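You operate a simulated robot arm through the tools that you are given. There is no shell and no other tool.

The job below is to be done with a simulated robot arm. You get a single attempt, and the scene is never put back.

TASK
Aim the panel antenna as the site card says and lock the bracket.

Only the result counts: the job must be done as asked and must still hold three seconds after the hand-in. Knocking over, shifting, dropping, spilling or breaking anything else fails it.

THE ROBOT
A 7-joint arm with a two-finger parallel gripper, fixed in place. Base frame: the origin is at the foot of the arm, x ahead of it, y to its left, z up. Units: m, degrees, N and s.
Its first joint turns from -132.0 to 132.0 degrees. Payload 3.91 kg.
The TCP is the grasp point between the finger pads, 0.03 m short of the fingertips. In the tool frame z runs along the fingers and y along their closing line. The gripper opens to 0.11 m. The fingers are 0.02 m wide and 0.01 m thick; the gripper's body (0.048 by 0.112 m) begins 0.055 m behind the TCP.
Orientation is that of the tool frame in the base frame, as a unit quaternion [x, y, z, w]. With the fingers straight down and closing along the base's y, the tool's x points along the base's -x, its y along +y and its z along -z.

THE INTERFACE
- The arm moves only by the tool apply_moves. Its argument "targets" is a list that holds one entry, the list of rows, each a list of 7 numbers: the shift along the tool's x, y, z in m, then the turn, a rotation vector about the tool's x, y, z in rad, then the finger opening in m, from 0 to 0.11. In form: [[[tx, ty, tz, ax, ay, az, fingers], ...]]. A call has 1 to 20 rows; each row shifts and turns the commanded pose from where the row before left it, along the tool's axes as they then stand. Rows are played at 5 a second. More than 0.05 m and 8.6 degrees between two rows, or a gripper value outside its range, and nothing of the call is played. Where a pose cannot be reached the arm comes as near as it can. A force on the tool above 40 N (or 10 N above the force at the start of the call, whichever is more), or a blocked arm, ends the call early, and 0.2 s more pass. The fingers move at their own pace (about 0.108 m/s each) and stop on an object; they squeeze with about 44 N. The grip force told is the motor's: it shows also when the fingers shut on nothing. Time passes only in rows, and 0.2 s behind the last, so rows that do not move let the fingers close. It gives the time, the measured TCP pose, the force on the tool (base axes), the opening and the grip force at its end, in the units of the frame above (readings bear some noise), with the torque about the TCP (base axes, N m) and any sound that the robot's microphone picked up.
- Cameras (640 x 400 px; columns grow to the right, rows downward): "scene" is fixed at [0.3982, 0.6509, 1.4342]; the picture's right is [-0.67, -0.74, 0.00], its down [-0.43, 0.40, -0.81] and it looks along [0.60, -0.55, -0.59] (base axes); focal length 316 px, centre (320, 200). "wrist" rides on the gripper at [0.072, 0.017, -0.103] in the tool frame; the picture's right is [-0.23, 0.97, 0.00], its down [-0.76, -0.18, -0.62] and it looks along [-0.61, -0.14, 0.78] (tool axes); focal length 222 px, centre (320, 200). There is no depth. A picture from a camera that has moved, and an enlarged one, comes with that camera's place and axes in the base frame and with its lens.
- capture(camera): a new picture of that camera. The clock stands still meanwhile.
- close_up(camera, box): a new picture of the part [left, top, right, bottom] of that camera's present view, enlarged. The clock stands still meanwhile.
- hand_in(): hands the job in; it is judged then, once.

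Places have to be worked out from the pictures, the camera data and where the tool is seen. Open the gripper and draw the arm clear of the work before you hand the job in, unless the task says otherwise.

The tools are called after "Request:" as name(argument=value, ...) on one line, values as JSON. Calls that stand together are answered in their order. apply_moves: Moves the arm, as the interface text tells. Its arguments: {"type":"object","properties":{"targets":{"type":"array"}},"required":["targets"]} The other tools are called the same way: capture (camera) takes a picture; close_up (camera, box) takes an enlarged picture of a part of a camera's view; hand_in () hands the job in.

At the start:

```text
time: 0.0
eef_pos: [0.653, 0.309, 1.2128]
tcp_rot: [0.0, 1.0, 0.0, 0.0]
contact_force: [0.1, 0.0, 0.3]
moment: [0.01, -0.01, -0.01]
grip_width: 0.11
gripper_force: 0.0
```

scene: 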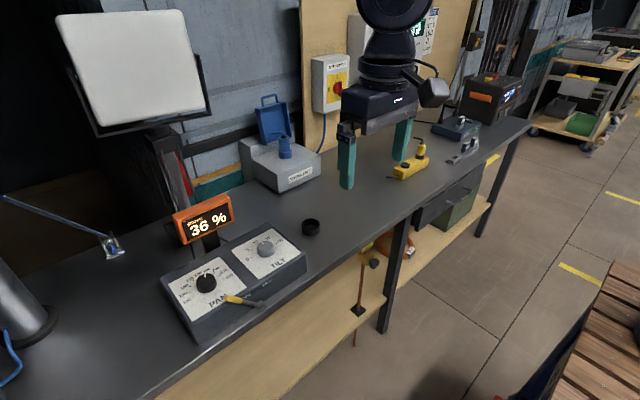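
wrist: 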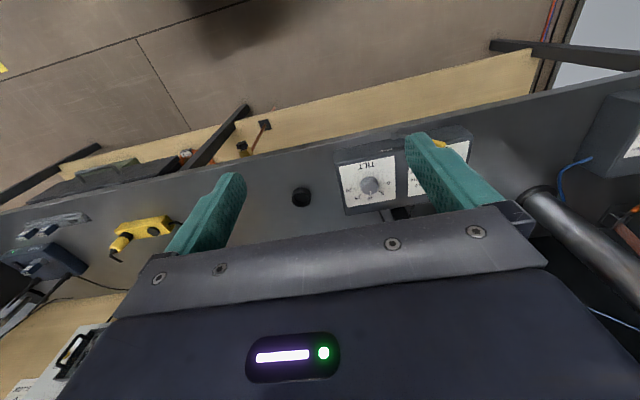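

The scene shows a control box with PAN and TILT knobs, a display reading 36 %, a lever (yellow), and an antenna panel. I'll enlarge the key areas to find the site card and read the dials.

Request:
close_up(camera="scene", box=[150, 180, 330, 350])

Request:
close_up(camera="scene", box=[300, 0, 460, 120])

Request:
close_up(camera="scene", box=[0, 0, 240, 150])

Request:
close_up(camera="wrist", box=[320, 110, 500, 230])

Request:
close_up(camera="scene", box=[220, 70, 400, 200])

```text
2.35 times, centred on (240, 265) of scene
camera zoom: at [0.3982, 0.6509, 1.4342], right [-0.67, -0.74, 0.0], down [-0.43, 0.4, -0.81], along [0.6, -0.55, -0.59], focal length 744 px, centre (508, 47)
```

zoom: 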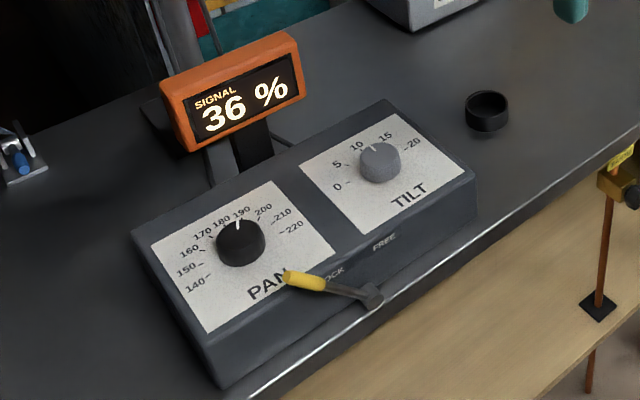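

```text
3.33 times, centred on (380, 60) of scene
camera zoom: at [0.3982, 0.6509, 1.4342], right [-0.67, -0.74, 0.0], down [-0.43, 0.4, -0.81], along [0.6, -0.55, -0.59], focal length 1053 px, centre (120, 667)
```

zoom: 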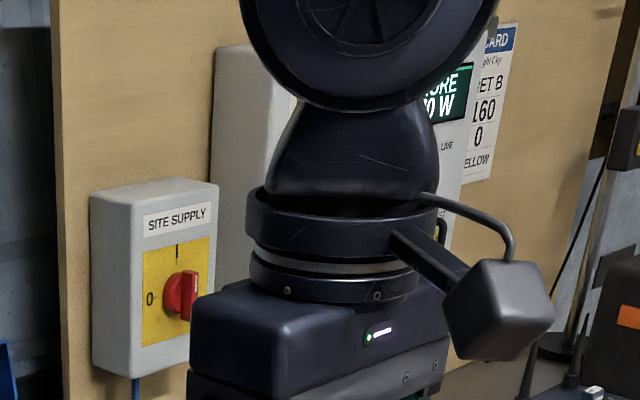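

```text
2.67 times, centred on (120, 75) of scene
camera zoom: at [0.3982, 0.6509, 1.4342], right [-0.67, -0.74, 0.0], down [-0.43, 0.4, -0.81], along [0.6, -0.55, -0.59], focal length 843 px, centre (853, 533)
```

zoom: 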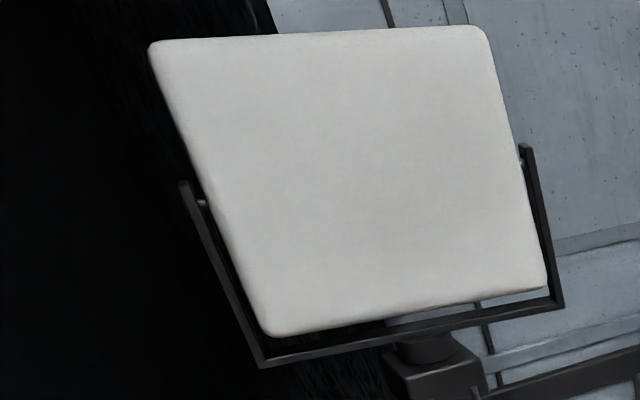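

```text
3.33 times, centred on (410, 170) of wrist
camera zoom: at [0.58, 0.3262, 1.316], right [0.23, 0.97, 0.0], down [0.76, -0.18, 0.62], along [0.61, -0.14, -0.78], focal length 740 px, centre (20, 300)
```

zoom: 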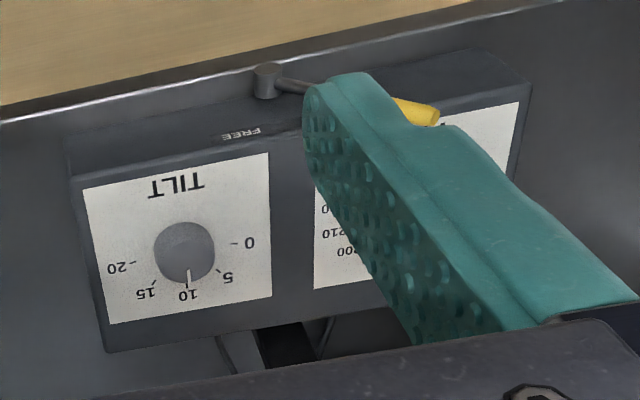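

```text
3.08 times, centred on (310, 135) of scene
camera zoom: at [0.3982, 0.6509, 1.4342], right [-0.67, -0.74, 0.0], down [-0.43, 0.4, -0.81], along [0.6, -0.55, -0.59], focal length 972 px, centre (351, 400)
```

zoom: 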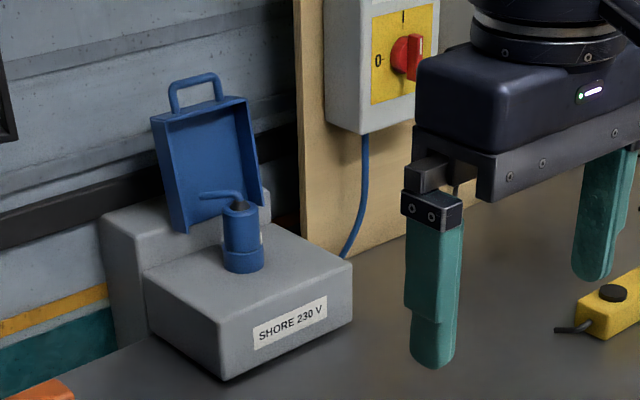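

The site card is on the back board but hidden behind the arm. I'll move the tool toward -y at the current height, which is free air, so the scene camera can see it.

Request:
apply_moves(targets=[[[0, -0.045, 0, 0, 0, 0, 0.11], [0, -0.045, 0, 0, 0, 0, 0.11], [0, -0.045, 0, 0, 0, 0, 0.11], [0, -0.045, 0, 0, 0, 0, 0.11], [0, -0.045, 0, 0, 0, 0, 0.11], [0, -0.045, 0, 0, 0, 0, 0.11], [0, -0.045, 0, 0, 0, 0, 0.11]]])

Request:
capture(camera="scene")

Request:
close_up(camera="scene", box=[340, 0, 460, 80])

Request:
capture(camera="wrist")

```text
time: 1.6
eef_pos: [0.6545, -0.0039, 1.2134]
tcp_rot: [0.0, 1.0, 0.0, 0.0]
contact_force: [0.1, 0.3, -0.1]
moment: [-0.02, 0.02, 0.04]
grip_width: 0.1101
gripper_force: 0.0
```

```text
taken
```

scene: 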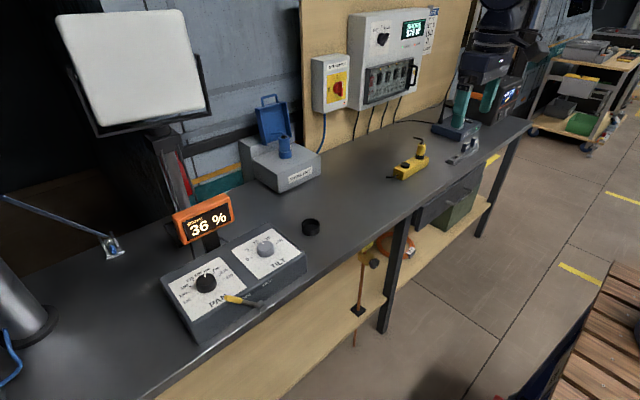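

```text
5.00 times, centred on (400, 40) of scene
camera zoom: at [0.3982, 0.6509, 1.4342], right [-0.67, -0.74, 0.0], down [-0.43, 0.4, -0.81], along [0.6, -0.55, -0.59], focal length 1580 px, centre (-80, 1000)
```

zoom: 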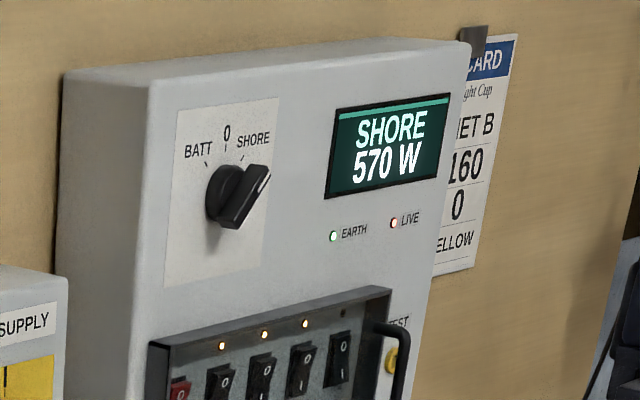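

```text
taken
camera wrist: at [0.5827, 0.0127, 1.3167], right [0.23, 0.97, 0.0], down [0.76, -0.18, 0.62], along [0.61, -0.14, -0.78], focal length 222 px, centre (320, 200)
```

wrist: 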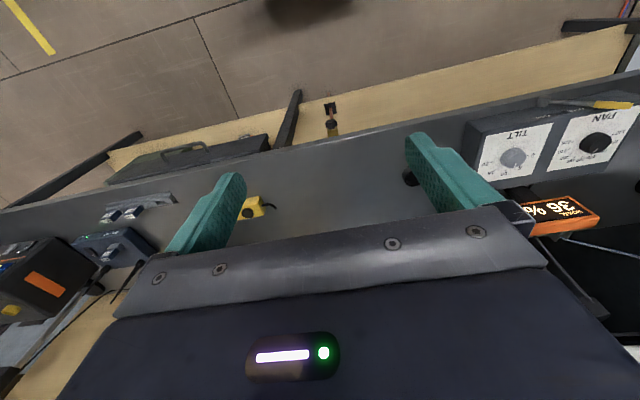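

The card (about (1.29, -0.9, 1.2)) is still partly hidden by the shore panel. I'll carry the wrist camera to -y and tilt it up to view the card, staying high above the bench items (tops judged below 1.05).

Request:
apply_moves(targets=[[[0.0145, -0.0475, 0, 0, 0, 0, 0.11], [0.0145, -0.0475, 0, 0, 0, 0, 0.11], [0.0145, -0.0475, 0, 0, 0, 0, 0.11], [0.0145, -0.0475, 0, 0, 0, 0, 0.11], [0.0145, -0.0475, 0, 0, 0, 0, 0.11], [0.0145, -0.0475, 0, 0, 0, 0, 0.11], [0.0145, -0.0475, 0, 0, 0, 0, 0.11], [0.0145, -0.0475, 0, 0, 0, 0, 0.11], [0.0145, -0.0475, 0, 0, 0, 0, 0.11], [0.0145, -0.0475, 0, 0, 0, 0, 0.11], [0, 0, 0, 0, 0, 0.12, 0.11], [0, 0, 0, 0, 0, 0.12, 0.11], [0, 0, 0, 0, 0, 0.12, 0.11], [0, 0, 0, 0, -0.14, 0, 0.11], [0, 0, 0, 0, -0.14, 0, 0.11], [0, 0, 0, 0, -0.14, 0, 0.11], [0, 0, 0, 0, -0.14, 0, 0.11]]])

Request:
capture(camera="wrist")

Request:
capture(camera="scene")

```text
time: 5.2
eef_pos: [0.5068, -0.48, 1.2117]
tcp_rot: [0.172, 0.946, -0.049, 0.272]
contact_force: [1.4, -0.5, 0.2]
moment: [-0.03, 0.0, 0.03]
grip_width: 0.1099
gripper_force: 0.2
```

```text
taken
camera wrist: at [0.4041, -0.4236, 1.2608], right [0.52, 0.84, 0.12], down [0.23, -0.28, 0.93], along [0.82, -0.46, -0.34], focal length 222 px, centre (320, 200)
```

wrist: 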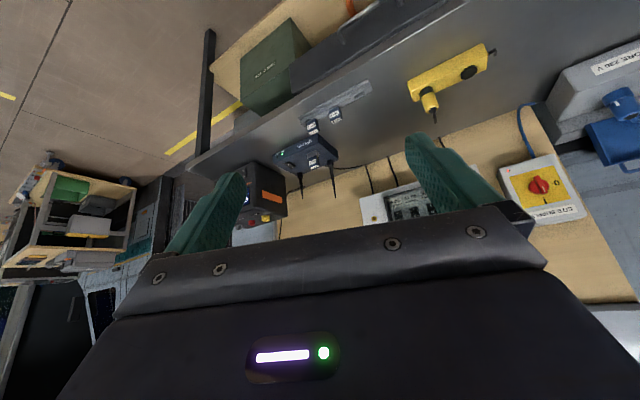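

```text
taken
```

scene: 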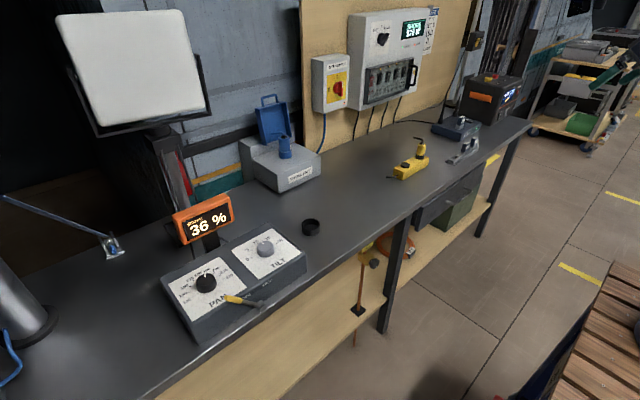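

The gripper body hides the wall in this view, so I'll tilt further up so the card rises into the clear part of the picture.

Request:
apply_moves(targets=[[[0, 0, 0, 0, -0.14, 0, 0.11], [0, 0, 0, 0, -0.14, 0, 0.11], [0, 0, 0, 0, -0.14, 0, 0.11], [0, 0, 0, 0, -0.14, 0, 0.11]]])

Request:
capture(camera="wrist")

```text
time: 6.2
eef_pos: [0.5052, -0.4805, 1.2112]
tcp_rot: [0.152, 0.834, -0.095, 0.522]
contact_force: [-1.3, -0.3, 0.4]
moment: [0.01, 0.01, -0.03]
grip_width: 0.1101
gripper_force: 0.1
```

```text
taken
camera wrist: at [0.3958, -0.4203, 1.1919], right [0.44, 0.88, 0.2], down [-0.28, -0.09, 0.96], along [0.86, -0.47, 0.2], focal length 222 px, centre (320, 200)
```

wrist: 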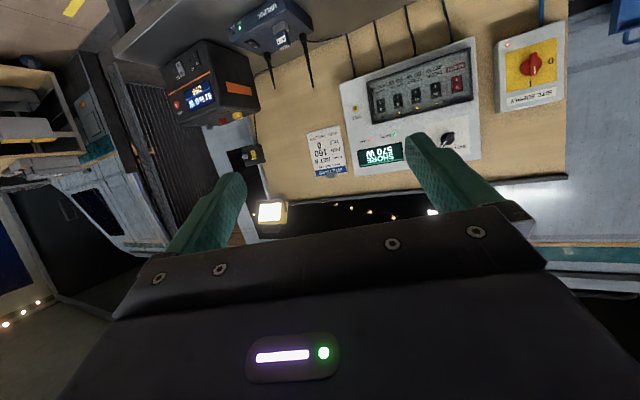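

The site card is now fully visible between the fingers, at about (325, 150). I'll enlarge it, and the other devices as well.

Request:
close_up(camera="wrist", box=[298, 120, 358, 184])

Request:
close_up(camera="wrist", box=[330, 30, 490, 180])

Request:
close_up(camera="wrist", box=[160, 0, 330, 130])

Request:
close_up(camera="scene", box=[370, 60, 530, 190])

Request:
close_up(camera="scene", box=[160, 250, 280, 340])

Request:
close_up(camera="scene", box=[220, 215, 320, 285])

```text
6.25 times, centred on (328, 152) of wrist
camera zoom: at [0.3958, -0.4203, 1.1919], right [0.44, 0.88, 0.2], down [-0.28, -0.09, 0.96], along [0.86, -0.47, 0.2], focal length 1388 px, centre (270, 500)
```

zoom: 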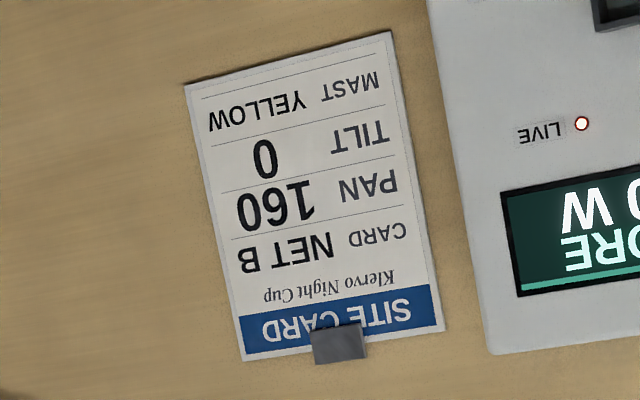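

```text
2.67 times, centred on (410, 105) of wrist
camera zoom: at [0.3958, -0.4203, 1.1919], right [0.44, 0.88, 0.2], down [-0.28, -0.09, 0.96], along [0.86, -0.47, 0.2], focal length 592 px, centre (80, 453)
```

zoom: 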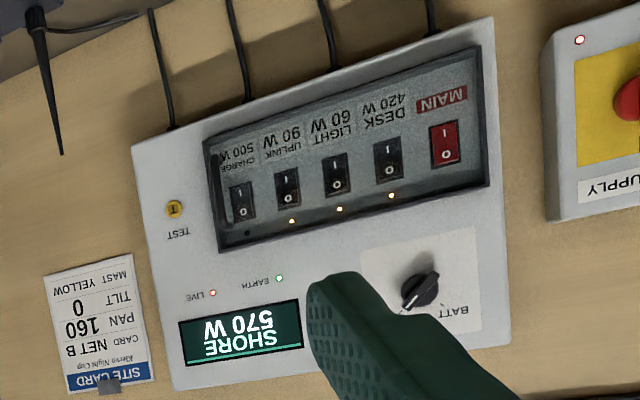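

```text
3.08 times, centred on (245, 65) of wrist
camera zoom: at [0.3958, -0.4203, 1.1919], right [0.44, 0.88, 0.2], down [-0.28, -0.09, 0.96], along [0.86, -0.47, 0.2], focal length 684 px, centre (551, 615)
```

zoom: 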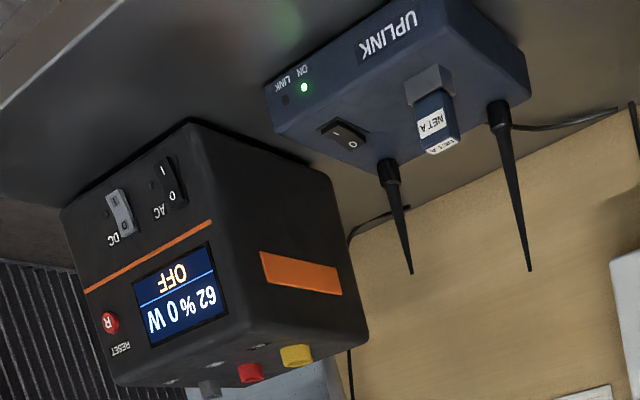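

```text
3.08 times, centred on (450, 125) of scene
camera zoom: at [0.3982, 0.6509, 1.4342], right [-0.67, -0.74, 0.0], down [-0.43, 0.4, -0.81], along [0.6, -0.55, -0.59], focal length 972 px, centre (-80, 431)
```

zoom: 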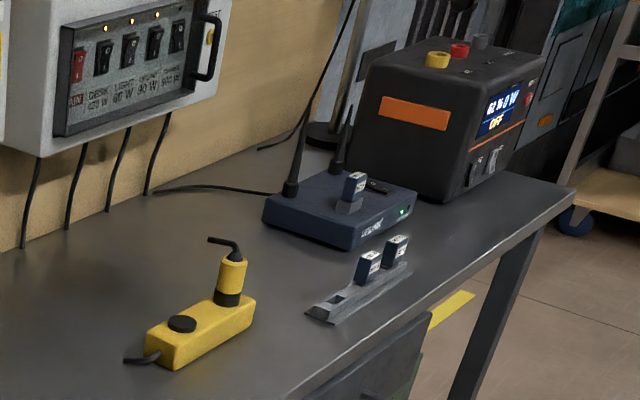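

```text
4.44 times, centred on (220, 295) of scene
camera zoom: at [0.3982, 0.6509, 1.4342], right [-0.67, -0.74, 0.0], down [-0.43, 0.4, -0.81], along [0.6, -0.55, -0.59], focal length 1404 px, centre (764, -222)
```

zoom: 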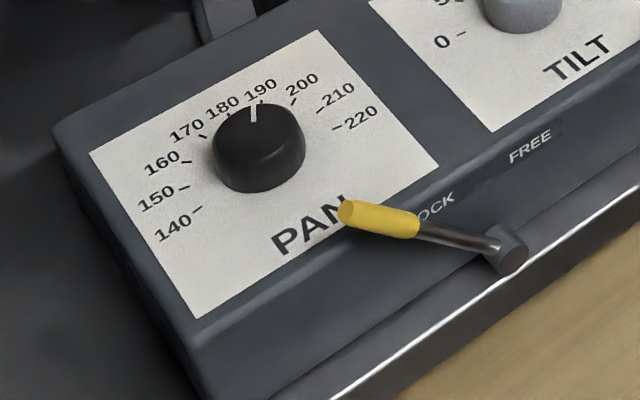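

```text
5.71 times, centred on (270, 250) of scene
camera zoom: at [0.3982, 0.6509, 1.4342], right [-0.67, -0.74, 0.0], down [-0.43, 0.4, -0.81], along [0.6, -0.55, -0.59], focal length 1806 px, centre (606, -86)
```

zoom: 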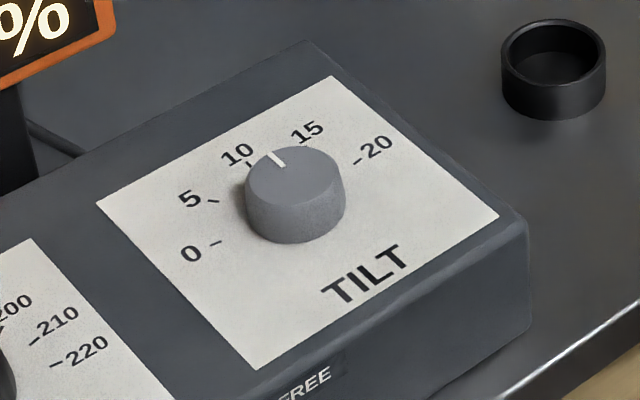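

The card reads PAN 160, TILT 0. The knobs now stand at roughly PAN 187 and TILT 12, and the lever leans toward LOCK; I place the PAN knob near (0.905, 0.527, 0.875) and TILT near (0.90, 0.373, 0.88). I'll bring the tool back upright and toward the box.

Request:
apply_moves(targets=[[[0, 0, 0, 0, 0.14, 0, 0.11], [0, 0, 0, 0, 0.14, 0, 0.11], [0, 0, 0, 0, 0.14, 0, 0.11], [0, 0, 0, 0, 0.14, 0, 0.11], [0, 0, 0, 0, 0.14, 0, 0.11], [0, 0, 0, 0, 0.14, 0, 0.11], [0, 0, 0, 0, 0.14, 0, 0.11], [0, 0, 0, 0, 0.14, 0, 0.11], [0, 0, 0, 0, 0, -0.12, 0.11], [0, 0, 0, 0, 0, -0.12, 0.11], [0, 0, 0, 0, 0, -0.12, 0.11], [-0.0145, 0.0475, 0, 0, 0, 0, 0.11], [-0.0145, 0.0475, 0, 0, 0, 0, 0.11], [-0.0145, 0.0475, 0, 0, 0, 0, 0.11], [-0.0145, 0.0475, 0, 0, 0, 0, 0.11], [-0.0145, 0.0475, 0, 0, 0, 0, 0.11], [-0.0145, 0.0475, 0, 0, 0, 0, 0.11], [-0.0145, 0.0475, 0, 0, 0, 0, 0.11], [-0.0145, 0.0475, 0, 0, 0, 0, 0.11], [-0.0145, 0.0475, 0, 0, 0, 0, 0.11]]])

Request:
apply_moves(targets=[[[0, 0.049, 0, 0, 0, 0, 0.11], [0, 0.049, 0, 0, 0, 0, 0.11], [0, 0.049, 0, 0, 0, 0, 0.11], [0, 0.049, 0, 0, 0, 0, 0.11], [0, 0.049, 0, 0, 0, 0, 0.11], [0, 0.049, 0, 0, 0, 0, 0.11], [0, 0.049, 0, 0, 0, 0, 0.11], [0, 0.049, 0, 0, 0, 0, 0.11], [0, 0.049, 0, 0, 0, 0, 0.11], [0, 0.049, 0, 0, 0, 0, 0.11], [0, 0, 0.03, 0, 0, 0, 0.11], [0, 0, 0.03, 0, 0, 0, 0.11], [0, 0, 0.03, 0, 0, 0, 0.11]]])

Request:
capture(camera="wrist")

Request:
capture(camera="scene")

```text
time: 10.4
eef_pos: [0.6334, -0.0552, 1.2115]
tcp_rot: [-0.001, 1.0, 0.0, 0.0]
contact_force: [-1.8, -1.3, 0.8]
moment: [0.05, 0.01, -0.01]
grip_width: 0.1099
gripper_force: 0.1
```

```text
time: 13.2
eef_pos: [0.6381, 0.4378, 1.1222]
tcp_rot: [0.0, 1.0, 0.0, 0.0]
contact_force: [0.0, -0.2, -0.9]
moment: [0.0, -0.01, 0.01]
grip_width: 0.1101
gripper_force: 0.1
```

```text
taken
camera wrist: at [0.5674, 0.4542, 1.2253], right [0.23, 0.97, 0.0], down [0.76, -0.18, 0.62], along [0.61, -0.14, -0.78], focal length 222 px, centre (320, 200)
```

wrist: 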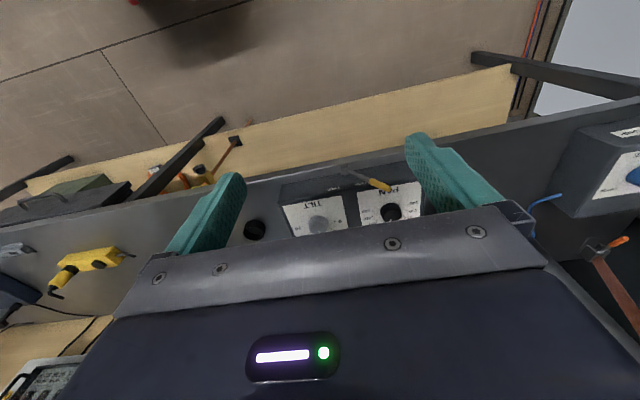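

```text
taken
```

scene: 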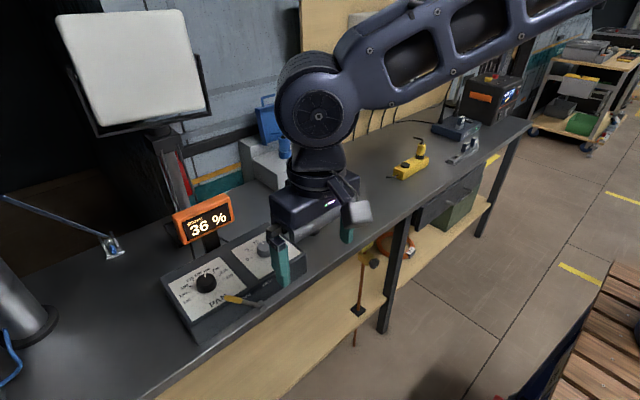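

Ray intersection puts the lever pivot at about (0.81, 0.451, 0.825) and its tip at about (0.82, 0.522, 0.90), i.e. 45° toward LOCK, so it is locked now. I'll move forward a bit for a closer wrist view of the dials.

Request:
apply_moves(targets=[[[-0.04, 0, 0, 0, 0, 0, 0.11], [-0.04, 0, 0, 0, 0, 0, 0.11], [-0.04, 0.0, 0, 0, 0, 0, 0.11]]])

Request:
capture(camera="wrist")

Request:
close_up(camera="wrist", box=[260, 90, 450, 210])

```text
time: 14.0
eef_pos: [0.7621, 0.4373, 1.1237]
tcp_rot: [0.001, 1.0, -0.001, 0.001]
contact_force: [-0.8, -0.7, 0.5]
moment: [-0.03, -0.06, 0.0]
grip_width: 0.11
gripper_force: 0.1
```

```text
taken
camera wrist: at [0.6906, 0.4539, 1.2271], right [0.23, 0.97, 0.0], down [0.76, -0.18, 0.62], along [0.61, -0.14, -0.78], focal length 222 px, centre (320, 200)
```

wrist: 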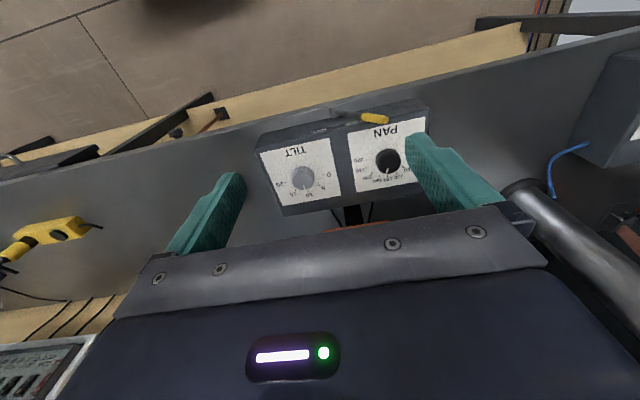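

```text
3.33 times, centred on (355, 150) of wrist
camera zoom: at [0.6906, 0.4539, 1.2271], right [0.23, 0.97, 0.0], down [0.76, -0.18, 0.62], along [0.61, -0.14, -0.78], focal length 740 px, centre (203, 367)
```

zoom: 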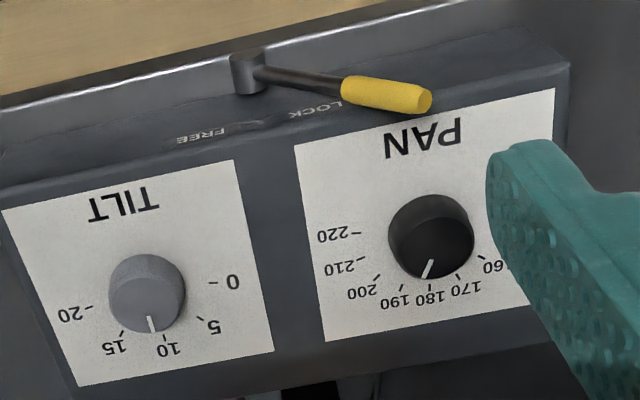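

The dial marks work out to about 2.5°/unit for PAN (180 straight back, 160 at +50° toward +y) and 8°/unit for TILT (0 at +80° toward +y). I'll zoom the scene camera onto each dial to pin down the pointers.

Request:
close_up(camera="scene", box=[172, 262, 236, 302])

Request:
close_up(camera="scene", box=[234, 228, 298, 268])

Request:
capture(camera="scene")

```text
10.00 times, centred on (204, 282) of scene
camera zoom: at [0.3982, 0.6509, 1.4342], right [-0.67, -0.74, 0.0], down [-0.43, 0.4, -0.81], along [0.6, -0.55, -0.59], focal length 3160 px, centre (1480, -620)
```

zoom: 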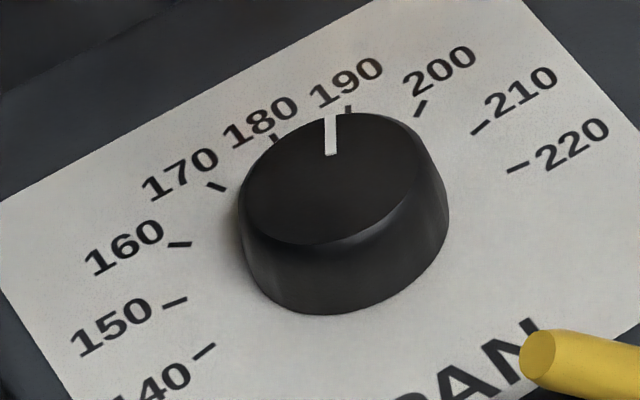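

```text
10.00 times, centred on (266, 248) of scene
camera zoom: at [0.3982, 0.6509, 1.4342], right [-0.67, -0.74, 0.0], down [-0.43, 0.4, -0.81], along [0.6, -0.55, -0.59], focal length 3160 px, centre (860, -280)
```

zoom: 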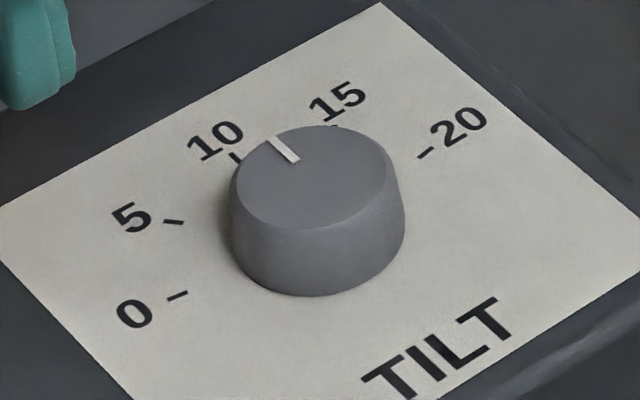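

```text
taken
```

scene: 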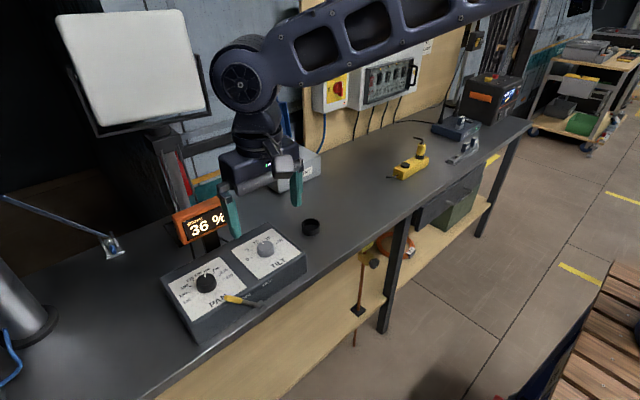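

PAN points at 190 (-25° from straight back) and TILT at about 10 (0°); the dials are centred near (0.912, 0.527) and (0.912, 0.368), plate z about 0.865. First I free the bracket: close the fingers and go down on the +y side of the lever tip.

Request:
apply_moves(targets=[[[-0.01, 0.035, 0, 0, 0, 0, 0.0], [-0.01, 0.035, 0, 0, 0, 0, 0.0], [-0.01, 0.035, 0, 0, 0, 0, 0.0], [-0.012, 0.04, 0, 0, 0, 0, 0.0], [-0.013, 0, 0.03, 0, 0, 0, 0.0], [0, 0, 0.04, 0, 0, 0, 0.0], [0, 0, 0.03, 0, 0, 0, 0.0], [0, 0, 0.03, 0, 0, 0, 0.0], [0, 0, 0.02, 0, 0, 0, 0.0]]])

Request:
close_up(camera="scene", box=[130, 180, 350, 340])

Request:
capture(camera="wrist")

```text
time: 16.0
eef_pos: [0.8111, 0.5808, 0.9722]
tcp_rot: [0.0, 1.0, -0.001, 0.001]
contact_force: [-0.5, 0.3, -0.2]
moment: [0.03, 0.0, -0.02]
grip_width: 0.0
gripper_force: 37.9
```

```text
2.50 times, centred on (240, 260) of scene
camera zoom: at [0.3982, 0.6509, 1.4342], right [-0.67, -0.74, 0.0], down [-0.43, 0.4, -0.81], along [0.6, -0.55, -0.59], focal length 790 px, centre (520, 50)
```

zoom: 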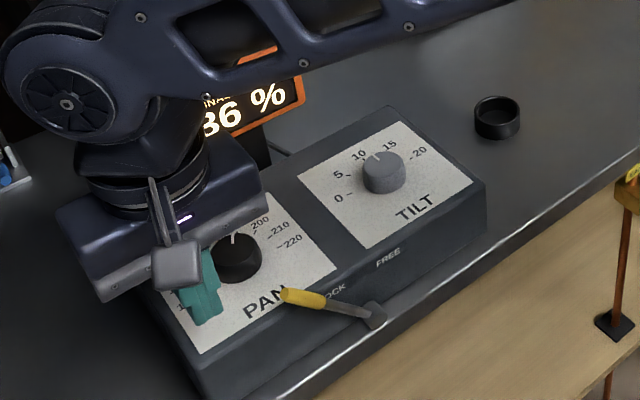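

```text
taken
camera wrist: at [0.7403, 0.5975, 1.0761], right [0.23, 0.97, 0.0], down [0.76, -0.18, 0.62], along [0.61, -0.14, -0.78], focal length 222 px, centre (320, 200)
```

wrist: 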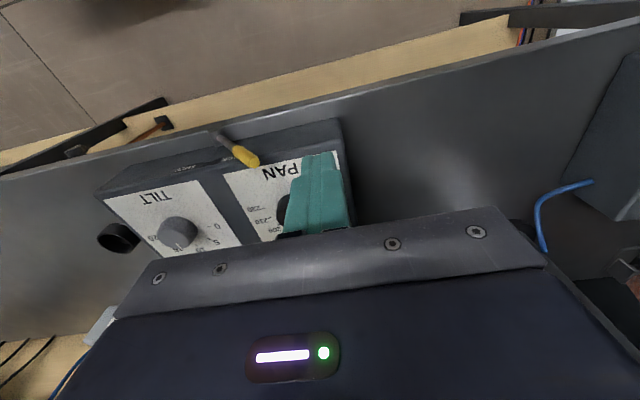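

Tip re-estimated at about (0.815, 0.517, 0.905), in line with the finger at x 0.811. I'll lower so the fingertips sit at about z 0.882, then push -y gently.

Request:
apply_moves(targets=[[[0, 0, 0.03, 0, 0, 0, 0.0], [0, 0, 0.03, 0, 0, 0, 0.0], [0, -0.02, 0, 0, 0, 0, 0.0], [0, -0.02, 0, 0, 0, 0, 0.0], [0, -0.015, 0, 0, 0, 0, 0.0], [0, -0.015, 0, 0, 0, 0, 0.0]]])

Request:
close_up(camera="scene", box=[130, 180, 350, 340])

Request:
capture(camera="wrist")

```text
time: 17.4
eef_pos: [0.8108, 0.5179, 0.9194]
tcp_rot: [-0.001, 1.0, 0.005, 0.004]
contact_force: [0.9, 2.8, 5.0]
moment: [0.0, -0.06, 0.05]
grip_width: 0.0
gripper_force: 37.8
stopped in row 6: the force on the tool passed its limit at 46 N (the readings are from after the stop); the commanded pose is now the measured one
```

```text
2.50 times, centred on (240, 260) of scene
camera zoom: at [0.3982, 0.6509, 1.4342], right [-0.67, -0.74, 0.0], down [-0.43, 0.4, -0.81], along [0.6, -0.55, -0.59], focal length 790 px, centre (520, 50)
```

zoom: 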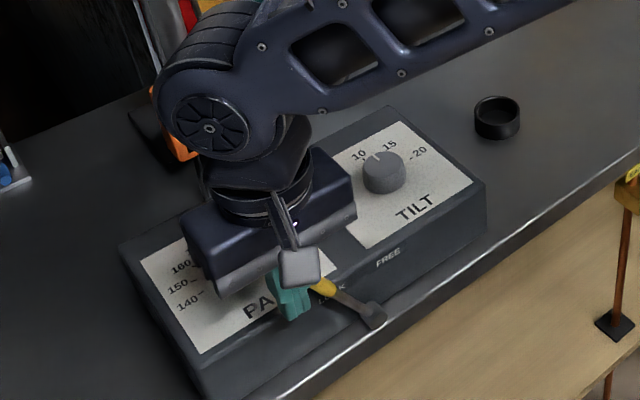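

```text
taken
camera wrist: at [0.7391, 0.5339, 1.0225], right [0.22, 0.97, 0.01], down [0.76, -0.18, 0.63], along [0.61, -0.13, -0.78], focal length 222 px, centre (320, 200)
```

wrist: 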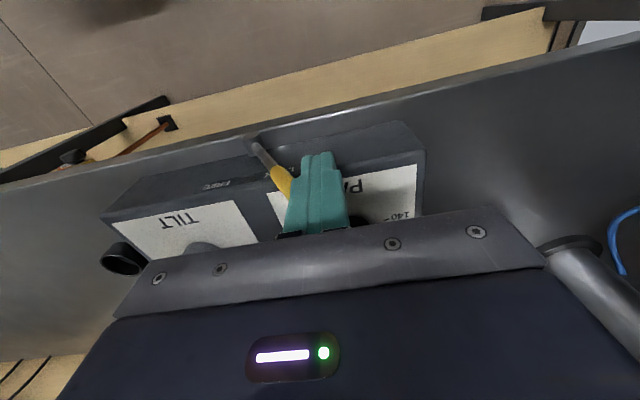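

The push stalled at 46 N and the finger rode up by 7 mm, so its bottom edge likely hit the handle's end face, pushing along the lever instead of turning it. The box front is at x about 0.836, so there is room in front of it; I'll back off, go lower (fingertip about 0.855) and push with the finger's side.

Request:
apply_moves(targets=[[[0, 0.02, 0, 0, 0, 0, 0.0], [0, 0.025, 0, 0, 0, 0, 0.0], [0, 0, 0.02, 0, 0, 0, 0.0], [0, 0, 0.017, 0, 0, 0, 0.0], [0, 0, 0, 0, 0, 0, 0.0]]])

Request:
close_up(camera="scene", box=[130, 180, 350, 340])

Request:
close_up(camera="wrist", box=[90, 100, 430, 280])

```text
time: 18.6
eef_pos: [0.8101, 0.5639, 0.8824]
tcp_rot: [-0.001, 1.0, 0.005, 0.003]
contact_force: [0.0, 0.4, -0.2]
moment: [-0.01, -0.01, 0.0]
grip_width: 0.0
gripper_force: 37.4
```

```text
2.50 times, centred on (240, 260) of scene
camera zoom: at [0.3982, 0.6509, 1.4342], right [-0.67, -0.74, 0.0], down [-0.43, 0.4, -0.81], along [0.6, -0.55, -0.59], focal length 790 px, centre (520, 50)
```

zoom: 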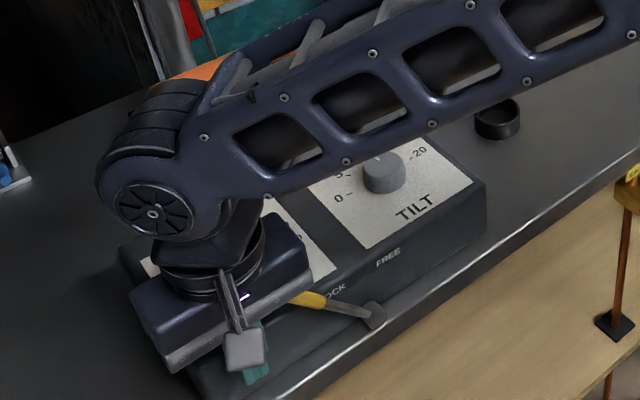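

```text
1.88 times, centred on (260, 190) of wrist
camera zoom: at [0.7369, 0.5797, 0.9852], right [0.22, 0.97, 0.01], down [0.76, -0.18, 0.63], along [0.61, -0.13, -0.78], focal length 418 px, centre (433, 219)
```

zoom: 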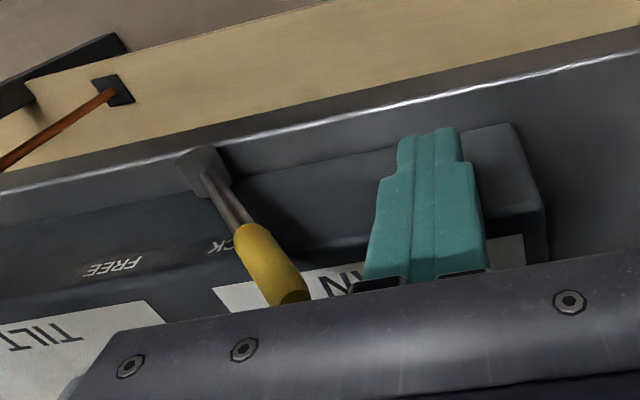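

The finger is now beside the lever, in front of the box. I'll push -y in small steps, rising slightly as the tip swings over so the palm stays clear.

Request:
apply_moves(targets=[[[0, -0.012, 0, 0, 0, 0, 0.0], [0, -0.01, 0, 0, 0, 0, 0.0], [0, -0.008, -0.002, 0, 0, 0, 0.0], [0, -0.008, -0.004, 0, 0, 0, 0.0], [0, -0.008, -0.004, 0, 0, 0, 0.0], [0, -0.008, -0.004, 0, 0, 0, 0.0], [0, -0.008, -0.004, 0, 0, 0, 0.0], [0, -0.008, -0.003, 0, 0, 0, 0.0]]])

Request:
close_up(camera="scene", box=[130, 180, 350, 340])

Request:
close_up(camera="wrist", box=[90, 100, 430, 280])

```text
time: 20.4
eef_pos: [0.8116, 0.4929, 0.9041]
tcp_rot: [-0.002, 1.0, 0.005, 0.003]
contact_force: [0.1, 0.0, 0.6]
moment: [-0.03, 0.02, 0.03]
grip_width: 0.0
gripper_force: 37.7
```

```text
2.50 times, centred on (240, 260) of scene
camera zoom: at [0.3982, 0.6509, 1.4342], right [-0.67, -0.74, 0.0], down [-0.43, 0.4, -0.81], along [0.6, -0.55, -0.59], focal length 790 px, centre (520, 50)
```

zoom: 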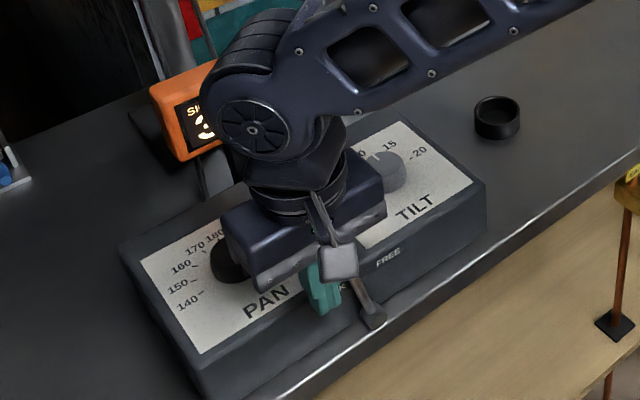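

```text
1.88 times, centred on (260, 190) of wrist
camera zoom: at [0.7389, 0.5087, 1.0058], right [0.22, 0.97, 0.01], down [0.76, -0.18, 0.63], along [0.61, -0.13, -0.78], focal length 418 px, centre (433, 219)
```

zoom: 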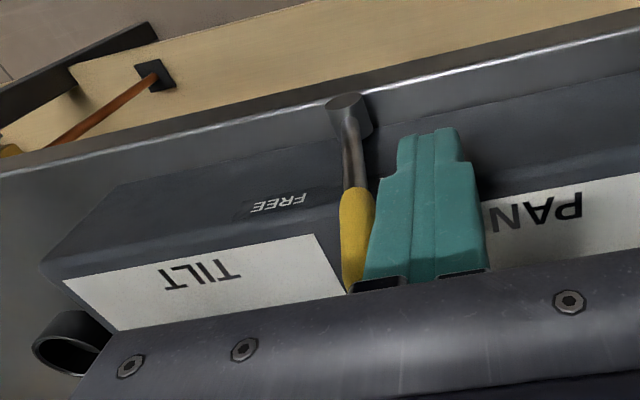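

The lever swings easily now, near upright. I'll keep pushing toward FREE.

Request:
apply_moves(targets=[[[0, -0.01, 0, 0, 0, 0, 0.0], [0, -0.01, 0, 0, 0, 0, 0.0], [0, -0.01, 0, 0, 0, 0, 0.0], [0, -0.01, 0.002, 0, 0, 0, 0.0], [0, -0.01, 0.002, 0, 0, 0, 0.0], [0, -0.01, 0.002, 0, 0, 0, 0.0], [0, -0.008, 0.002, 0, 0, 0, 0.0], [0, -0.006, 0.0, 0, 0, 0, 0.0]]])

Request:
close_up(camera="scene", box=[130, 180, 350, 340])

Request:
close_up(camera="wrist", box=[90, 100, 430, 280])

```text
time: 22.2
eef_pos: [0.8124, 0.423, 0.8935]
tcp_rot: [-0.003, 1.0, 0.007, 0.004]
contact_force: [5.8, 29.7, 0.2]
moment: [0.89, -0.18, 0.25]
grip_width: 0.0
gripper_force: 37.6
```

```text
2.50 times, centred on (240, 260) of scene
camera zoom: at [0.3982, 0.6509, 1.4342], right [-0.67, -0.74, 0.0], down [-0.43, 0.4, -0.81], along [0.6, -0.55, -0.59], focal length 790 px, centre (520, 50)
```

zoom: 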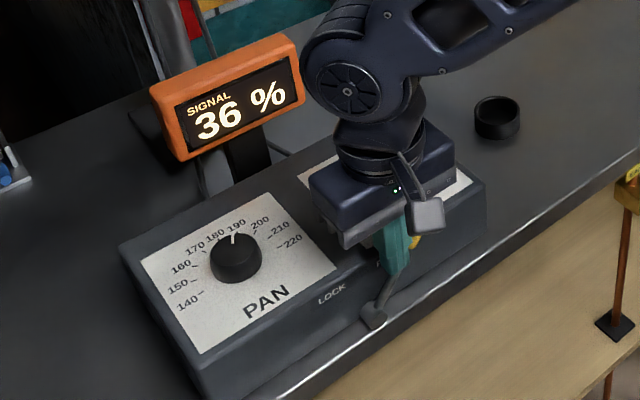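

```text
1.88 times, centred on (260, 190) of wrist
camera zoom: at [0.7392, 0.4384, 0.9972], right [0.22, 0.98, 0.01], down [0.76, -0.18, 0.63], along [0.61, -0.13, -0.78], focal length 418 px, centre (433, 219)
```

zoom: 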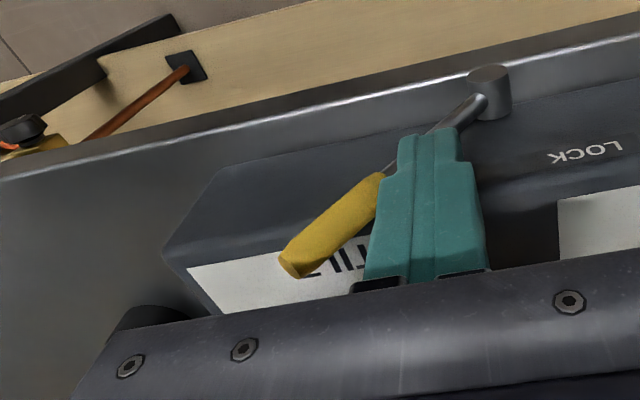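

A steady 30 N means the lever has reached its FREE stop. I'll back off +y, rise and open, and check the lever position.

Request:
apply_moves(targets=[[[0, 0.02, 0, 0, 0, 0, 0.0], [0, 0.01, -0.03, 0, 0, 0, 0.0], [0, 0, -0.05, 0, 0, 0, 0.03], [0, 0.0, -0.05, 0, 0, 0, 0.08], [0, 0, -0.03, 0, 0, 0, 0.08]]])

Request:
close_up(camera="scene", box=[130, 180, 350, 340])

Request:
capture(camera="wrist")

```text
time: 23.4
eef_pos: [0.8148, 0.4454, 1.0492]
tcp_rot: [-0.002, 1.0, 0.004, 0.003]
contact_force: [0.6, 0.3, 0.3]
moment: [-0.01, 0.02, 0.0]
grip_width: 0.0799
gripper_force: 0.1
```

```text
2.50 times, centred on (240, 260) of scene
camera zoom: at [0.3982, 0.6509, 1.4342], right [-0.67, -0.74, 0.0], down [-0.43, 0.4, -0.81], along [0.6, -0.55, -0.59], focal length 790 px, centre (520, 50)
```

zoom: 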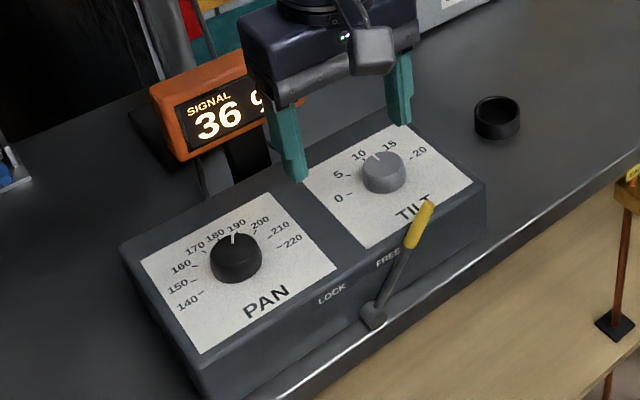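

```text
taken
camera wrist: at [0.7417, 0.4617, 1.1527], right [0.22, 0.97, 0.01], down [0.76, -0.18, 0.63], along [0.61, -0.13, -0.78], focal length 222 px, centre (320, 200)
```

wrist: 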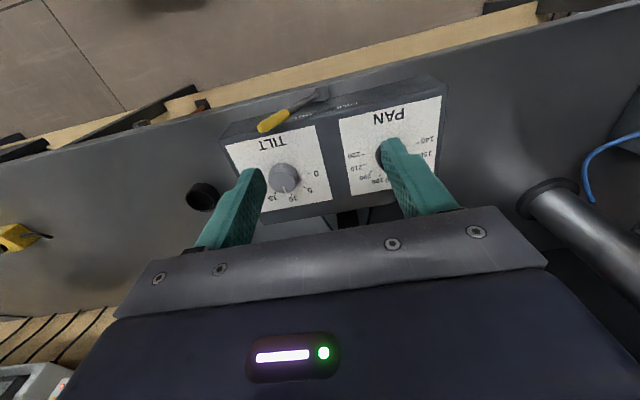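

The lever is at FREE. Now I go above the TILT knob (0.912, 0.368), pre-turning the tool -40° so that the +80° turn is centred.

Request:
apply_moves(targets=[[[-0.025, -0.02, 0, 0, 0, 0, 0.08], [-0.025, -0.02, 0, 0, 0, 0, 0.08], [-0.025, -0.02, 0, 0, 0, 0, 0.08], [-0.022, -0.0175, 0, 0, 0, 0, 0.08], [0, 0, 0.01, 0, 0, 0.14, 0.08], [0, 0, 0.01, 0, 0, 0.14, 0.08], [0, 0, 0.01, 0, 0, 0.14, 0.08], [0, 0, 0.01, 0, 0, 0.14, 0.08], [0, 0, 0.01, 0, 0, 0.14, 0.08], [0, 0, 0, 0, 0, 0, 0.08]]])

Request:
capture(camera="wrist")

Request:
close_up(camera="scene", box=[180, 180, 340, 290])

```text
time: 25.6
eef_pos: [0.9066, 0.3707, 1.0049]
tcp_rot: [0.342, 0.94, 0.006, 0.001]
contact_force: [-0.6, 0.9, 0.7]
moment: [-0.02, 0.01, 0.03]
grip_width: 0.0801
gripper_force: 0.1
```

```text
taken
camera wrist: at [0.8624, 0.43, 1.108], right [0.8, 0.6, 0.01], down [0.47, -0.63, 0.62], along [0.38, -0.49, -0.78], focal length 222 px, centre (320, 200)
```

wrist: 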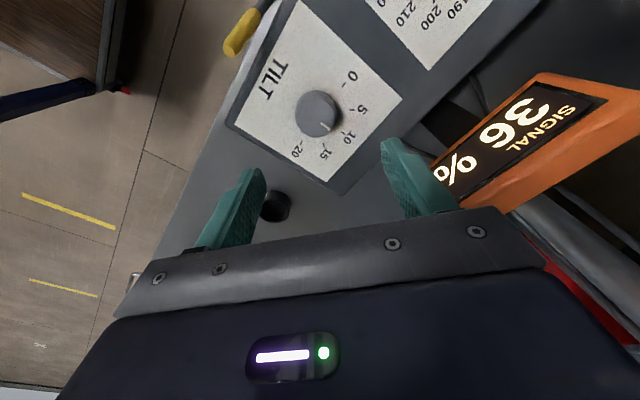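

```text
3.64 times, centred on (260, 235) of scene
camera zoom: at [0.3982, 0.6509, 1.4342], right [-0.67, -0.74, 0.0], down [-0.43, 0.4, -0.81], along [0.6, -0.55, -0.59], focal length 1149 px, centre (538, 73)
```

zoom: 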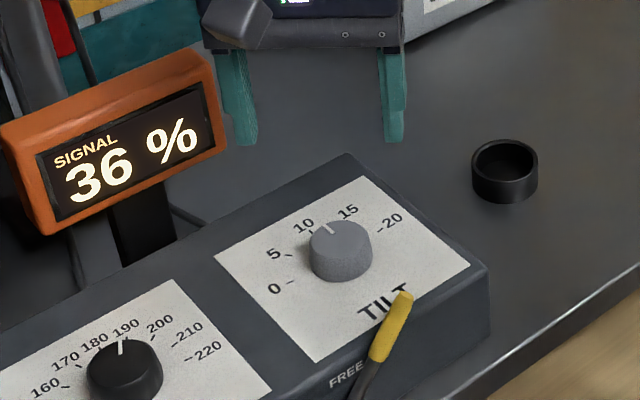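

Estimates agree on the TILT knob centre at about (0.908, 0.371) and the TCP is right above; the display is at x ≥ 1.03, clear of the hand. I descend to TCP z about 0.904 and check the height.

Request:
apply_moves(targets=[[[0, 0, 0.03, 0, 0, 0, 0.08], [0, 0, 0.03, 0, 0, 0, 0.08], [0, 0, 0.025, 0, 0, 0, 0.08], [0, 0, 0.015, 0, 0, 0, 0.08], [0, 0, 0, 0, 0, 0, 0.08]]])

Request:
close_up(camera="scene", box=[220, 210, 320, 280])

Request:
capture(camera="wrist")

```text
time: 26.8
eef_pos: [0.9093, 0.3709, 0.9036]
tcp_rot: [0.341, 0.94, 0.005, 0.001]
contact_force: [-0.5, -0.1, -0.8]
moment: [0.03, -0.01, -0.05]
grip_width: 0.0801
gripper_force: 0.0
```

```text
5.71 times, centred on (270, 245) of scene
camera zoom: at [0.3982, 0.6509, 1.4342], right [-0.67, -0.74, 0.0], down [-0.43, 0.4, -0.81], along [0.6, -0.55, -0.59], focal length 1806 px, centre (606, -57)
```

zoom: 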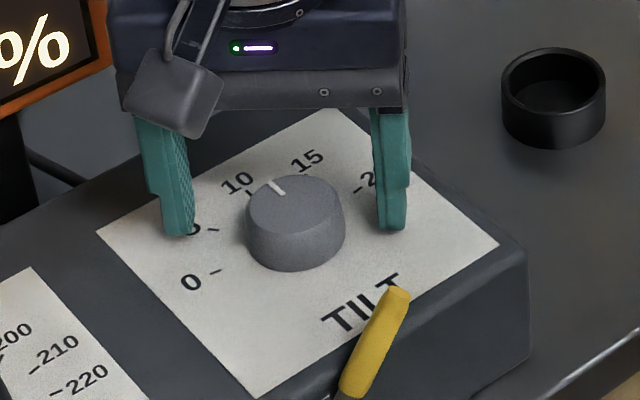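

```text
taken
camera wrist: at [0.8652, 0.4296, 1.007], right [0.8, 0.6, 0.01], down [0.47, -0.63, 0.62], along [0.38, -0.49, -0.78], focal length 222 px, centre (320, 200)
```

wrist: 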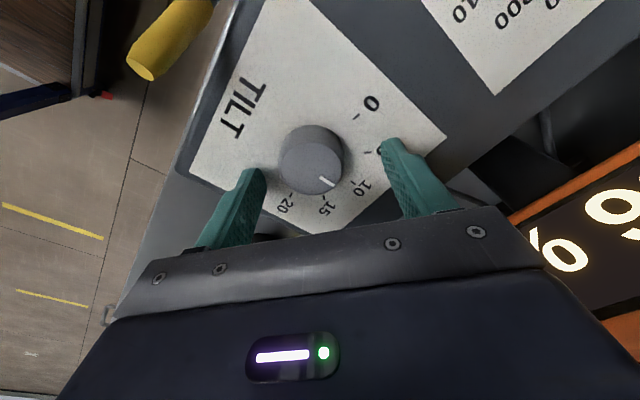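

The fingers straddle the knob well. I go 3 mm lower and close on it.

Request:
apply_moves(targets=[[[0, 0, 0.003, 0, 0, 0, 0.08], [0, 0, 0, 0, 0, 0, 0.05], [0, 0, 0, 0, 0, 0, 0.03], [0, 0, 0, 0, 0, 0, 0.03]]])

Request:
close_up(camera="scene", box=[220, 210, 320, 280])

Request:
capture(camera="wrist")

```text
time: 27.8
eef_pos: [0.9097, 0.3693, 0.9]
tcp_rot: [0.34, 0.94, 0.004, 0.001]
contact_force: [-25.0, -23.7, 3.8]
moment: [-0.57, 1.13, 0.13]
grip_width: 0.0472
gripper_force: 16.9
```

```text
5.71 times, centred on (270, 245) of scene
camera zoom: at [0.3982, 0.6509, 1.4342], right [-0.67, -0.74, 0.0], down [-0.43, 0.4, -0.81], along [0.6, -0.55, -0.59], focal length 1806 px, centre (606, -57)
```

zoom: 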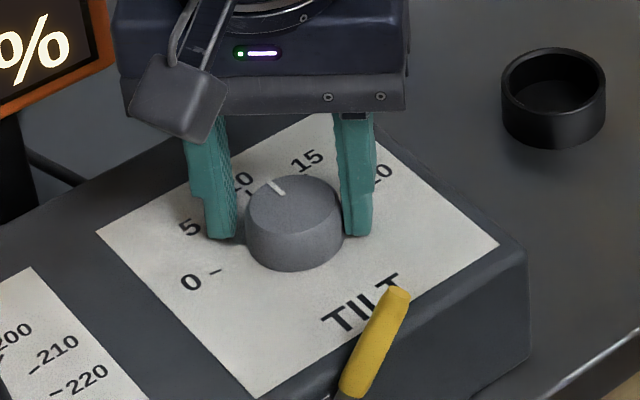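

```text
taken
camera wrist: at [0.865, 0.4284, 1.0038], right [0.8, 0.6, 0.01], down [0.47, -0.63, 0.62], along [0.38, -0.49, -0.78], focal length 222 px, centre (320, 200)
```

wrist: 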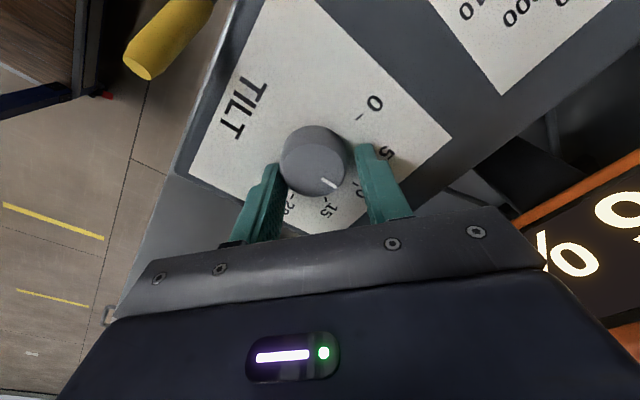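

Only the -y finger bears on the knob (force 34 N that way), so I shift about 2 mm along tool -y to centre and let the grip close.

Request:
apply_moves(targets=[[[0, -0.001, 0, 0, 0, 0, 0.03], [0, -0.001, 0, 0, 0, 0, 0.03], [0, 0, 0, 0, 0, 0, 0.03]]])

```text
time: 28.6
eef_pos: [0.9089, 0.3685, 0.8997]
tcp_rot: [0.342, 0.94, 0.005, 0.0]
contact_force: [-17.8, -21.2, -4.8]
moment: [-0.71, 0.24, 0.26]
grip_width: 0.0435
gripper_force: 13.6
```

The load is falling, width is now 0.0435. One more 2 mm shift the same way.

Request:
apply_moves(targets=[[[0, -0.001, 0, 0, 0, 0, 0.03], [0, -0.001, 0, 0, 0, 0, 0.02], [0, 0, 0, 0, 0, 0, 0.02]]])

Request:
close_up(camera="wrist", box=[220, 80, 440, 250])

```text
time: 29.4
eef_pos: [0.9058, 0.3677, 0.9015]
tcp_rot: [0.341, 0.94, 0.006, 0.001]
contact_force: [-16.5, -14.8, 1.6]
moment: [0.29, 1.48, 0.12]
grip_width: 0.0409
gripper_force: 45.1
```

```text
2.35 times, centred on (330, 165) of wrist
camera zoom: at [0.8615, 0.4271, 1.0051], right [0.8, 0.6, 0.01], down [0.47, -0.63, 0.62], along [0.38, -0.49, -0.79], focal length 523 px, centre (296, 282)
```

zoom: 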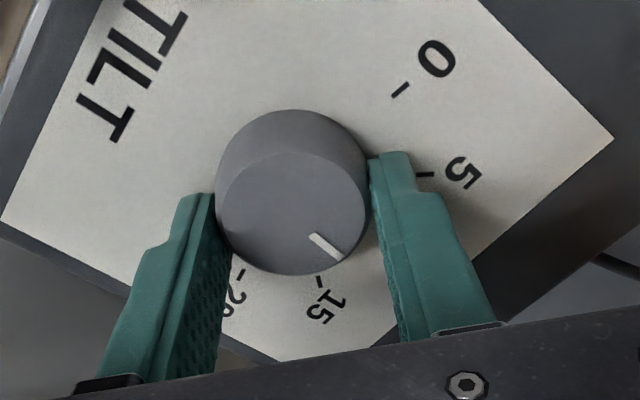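

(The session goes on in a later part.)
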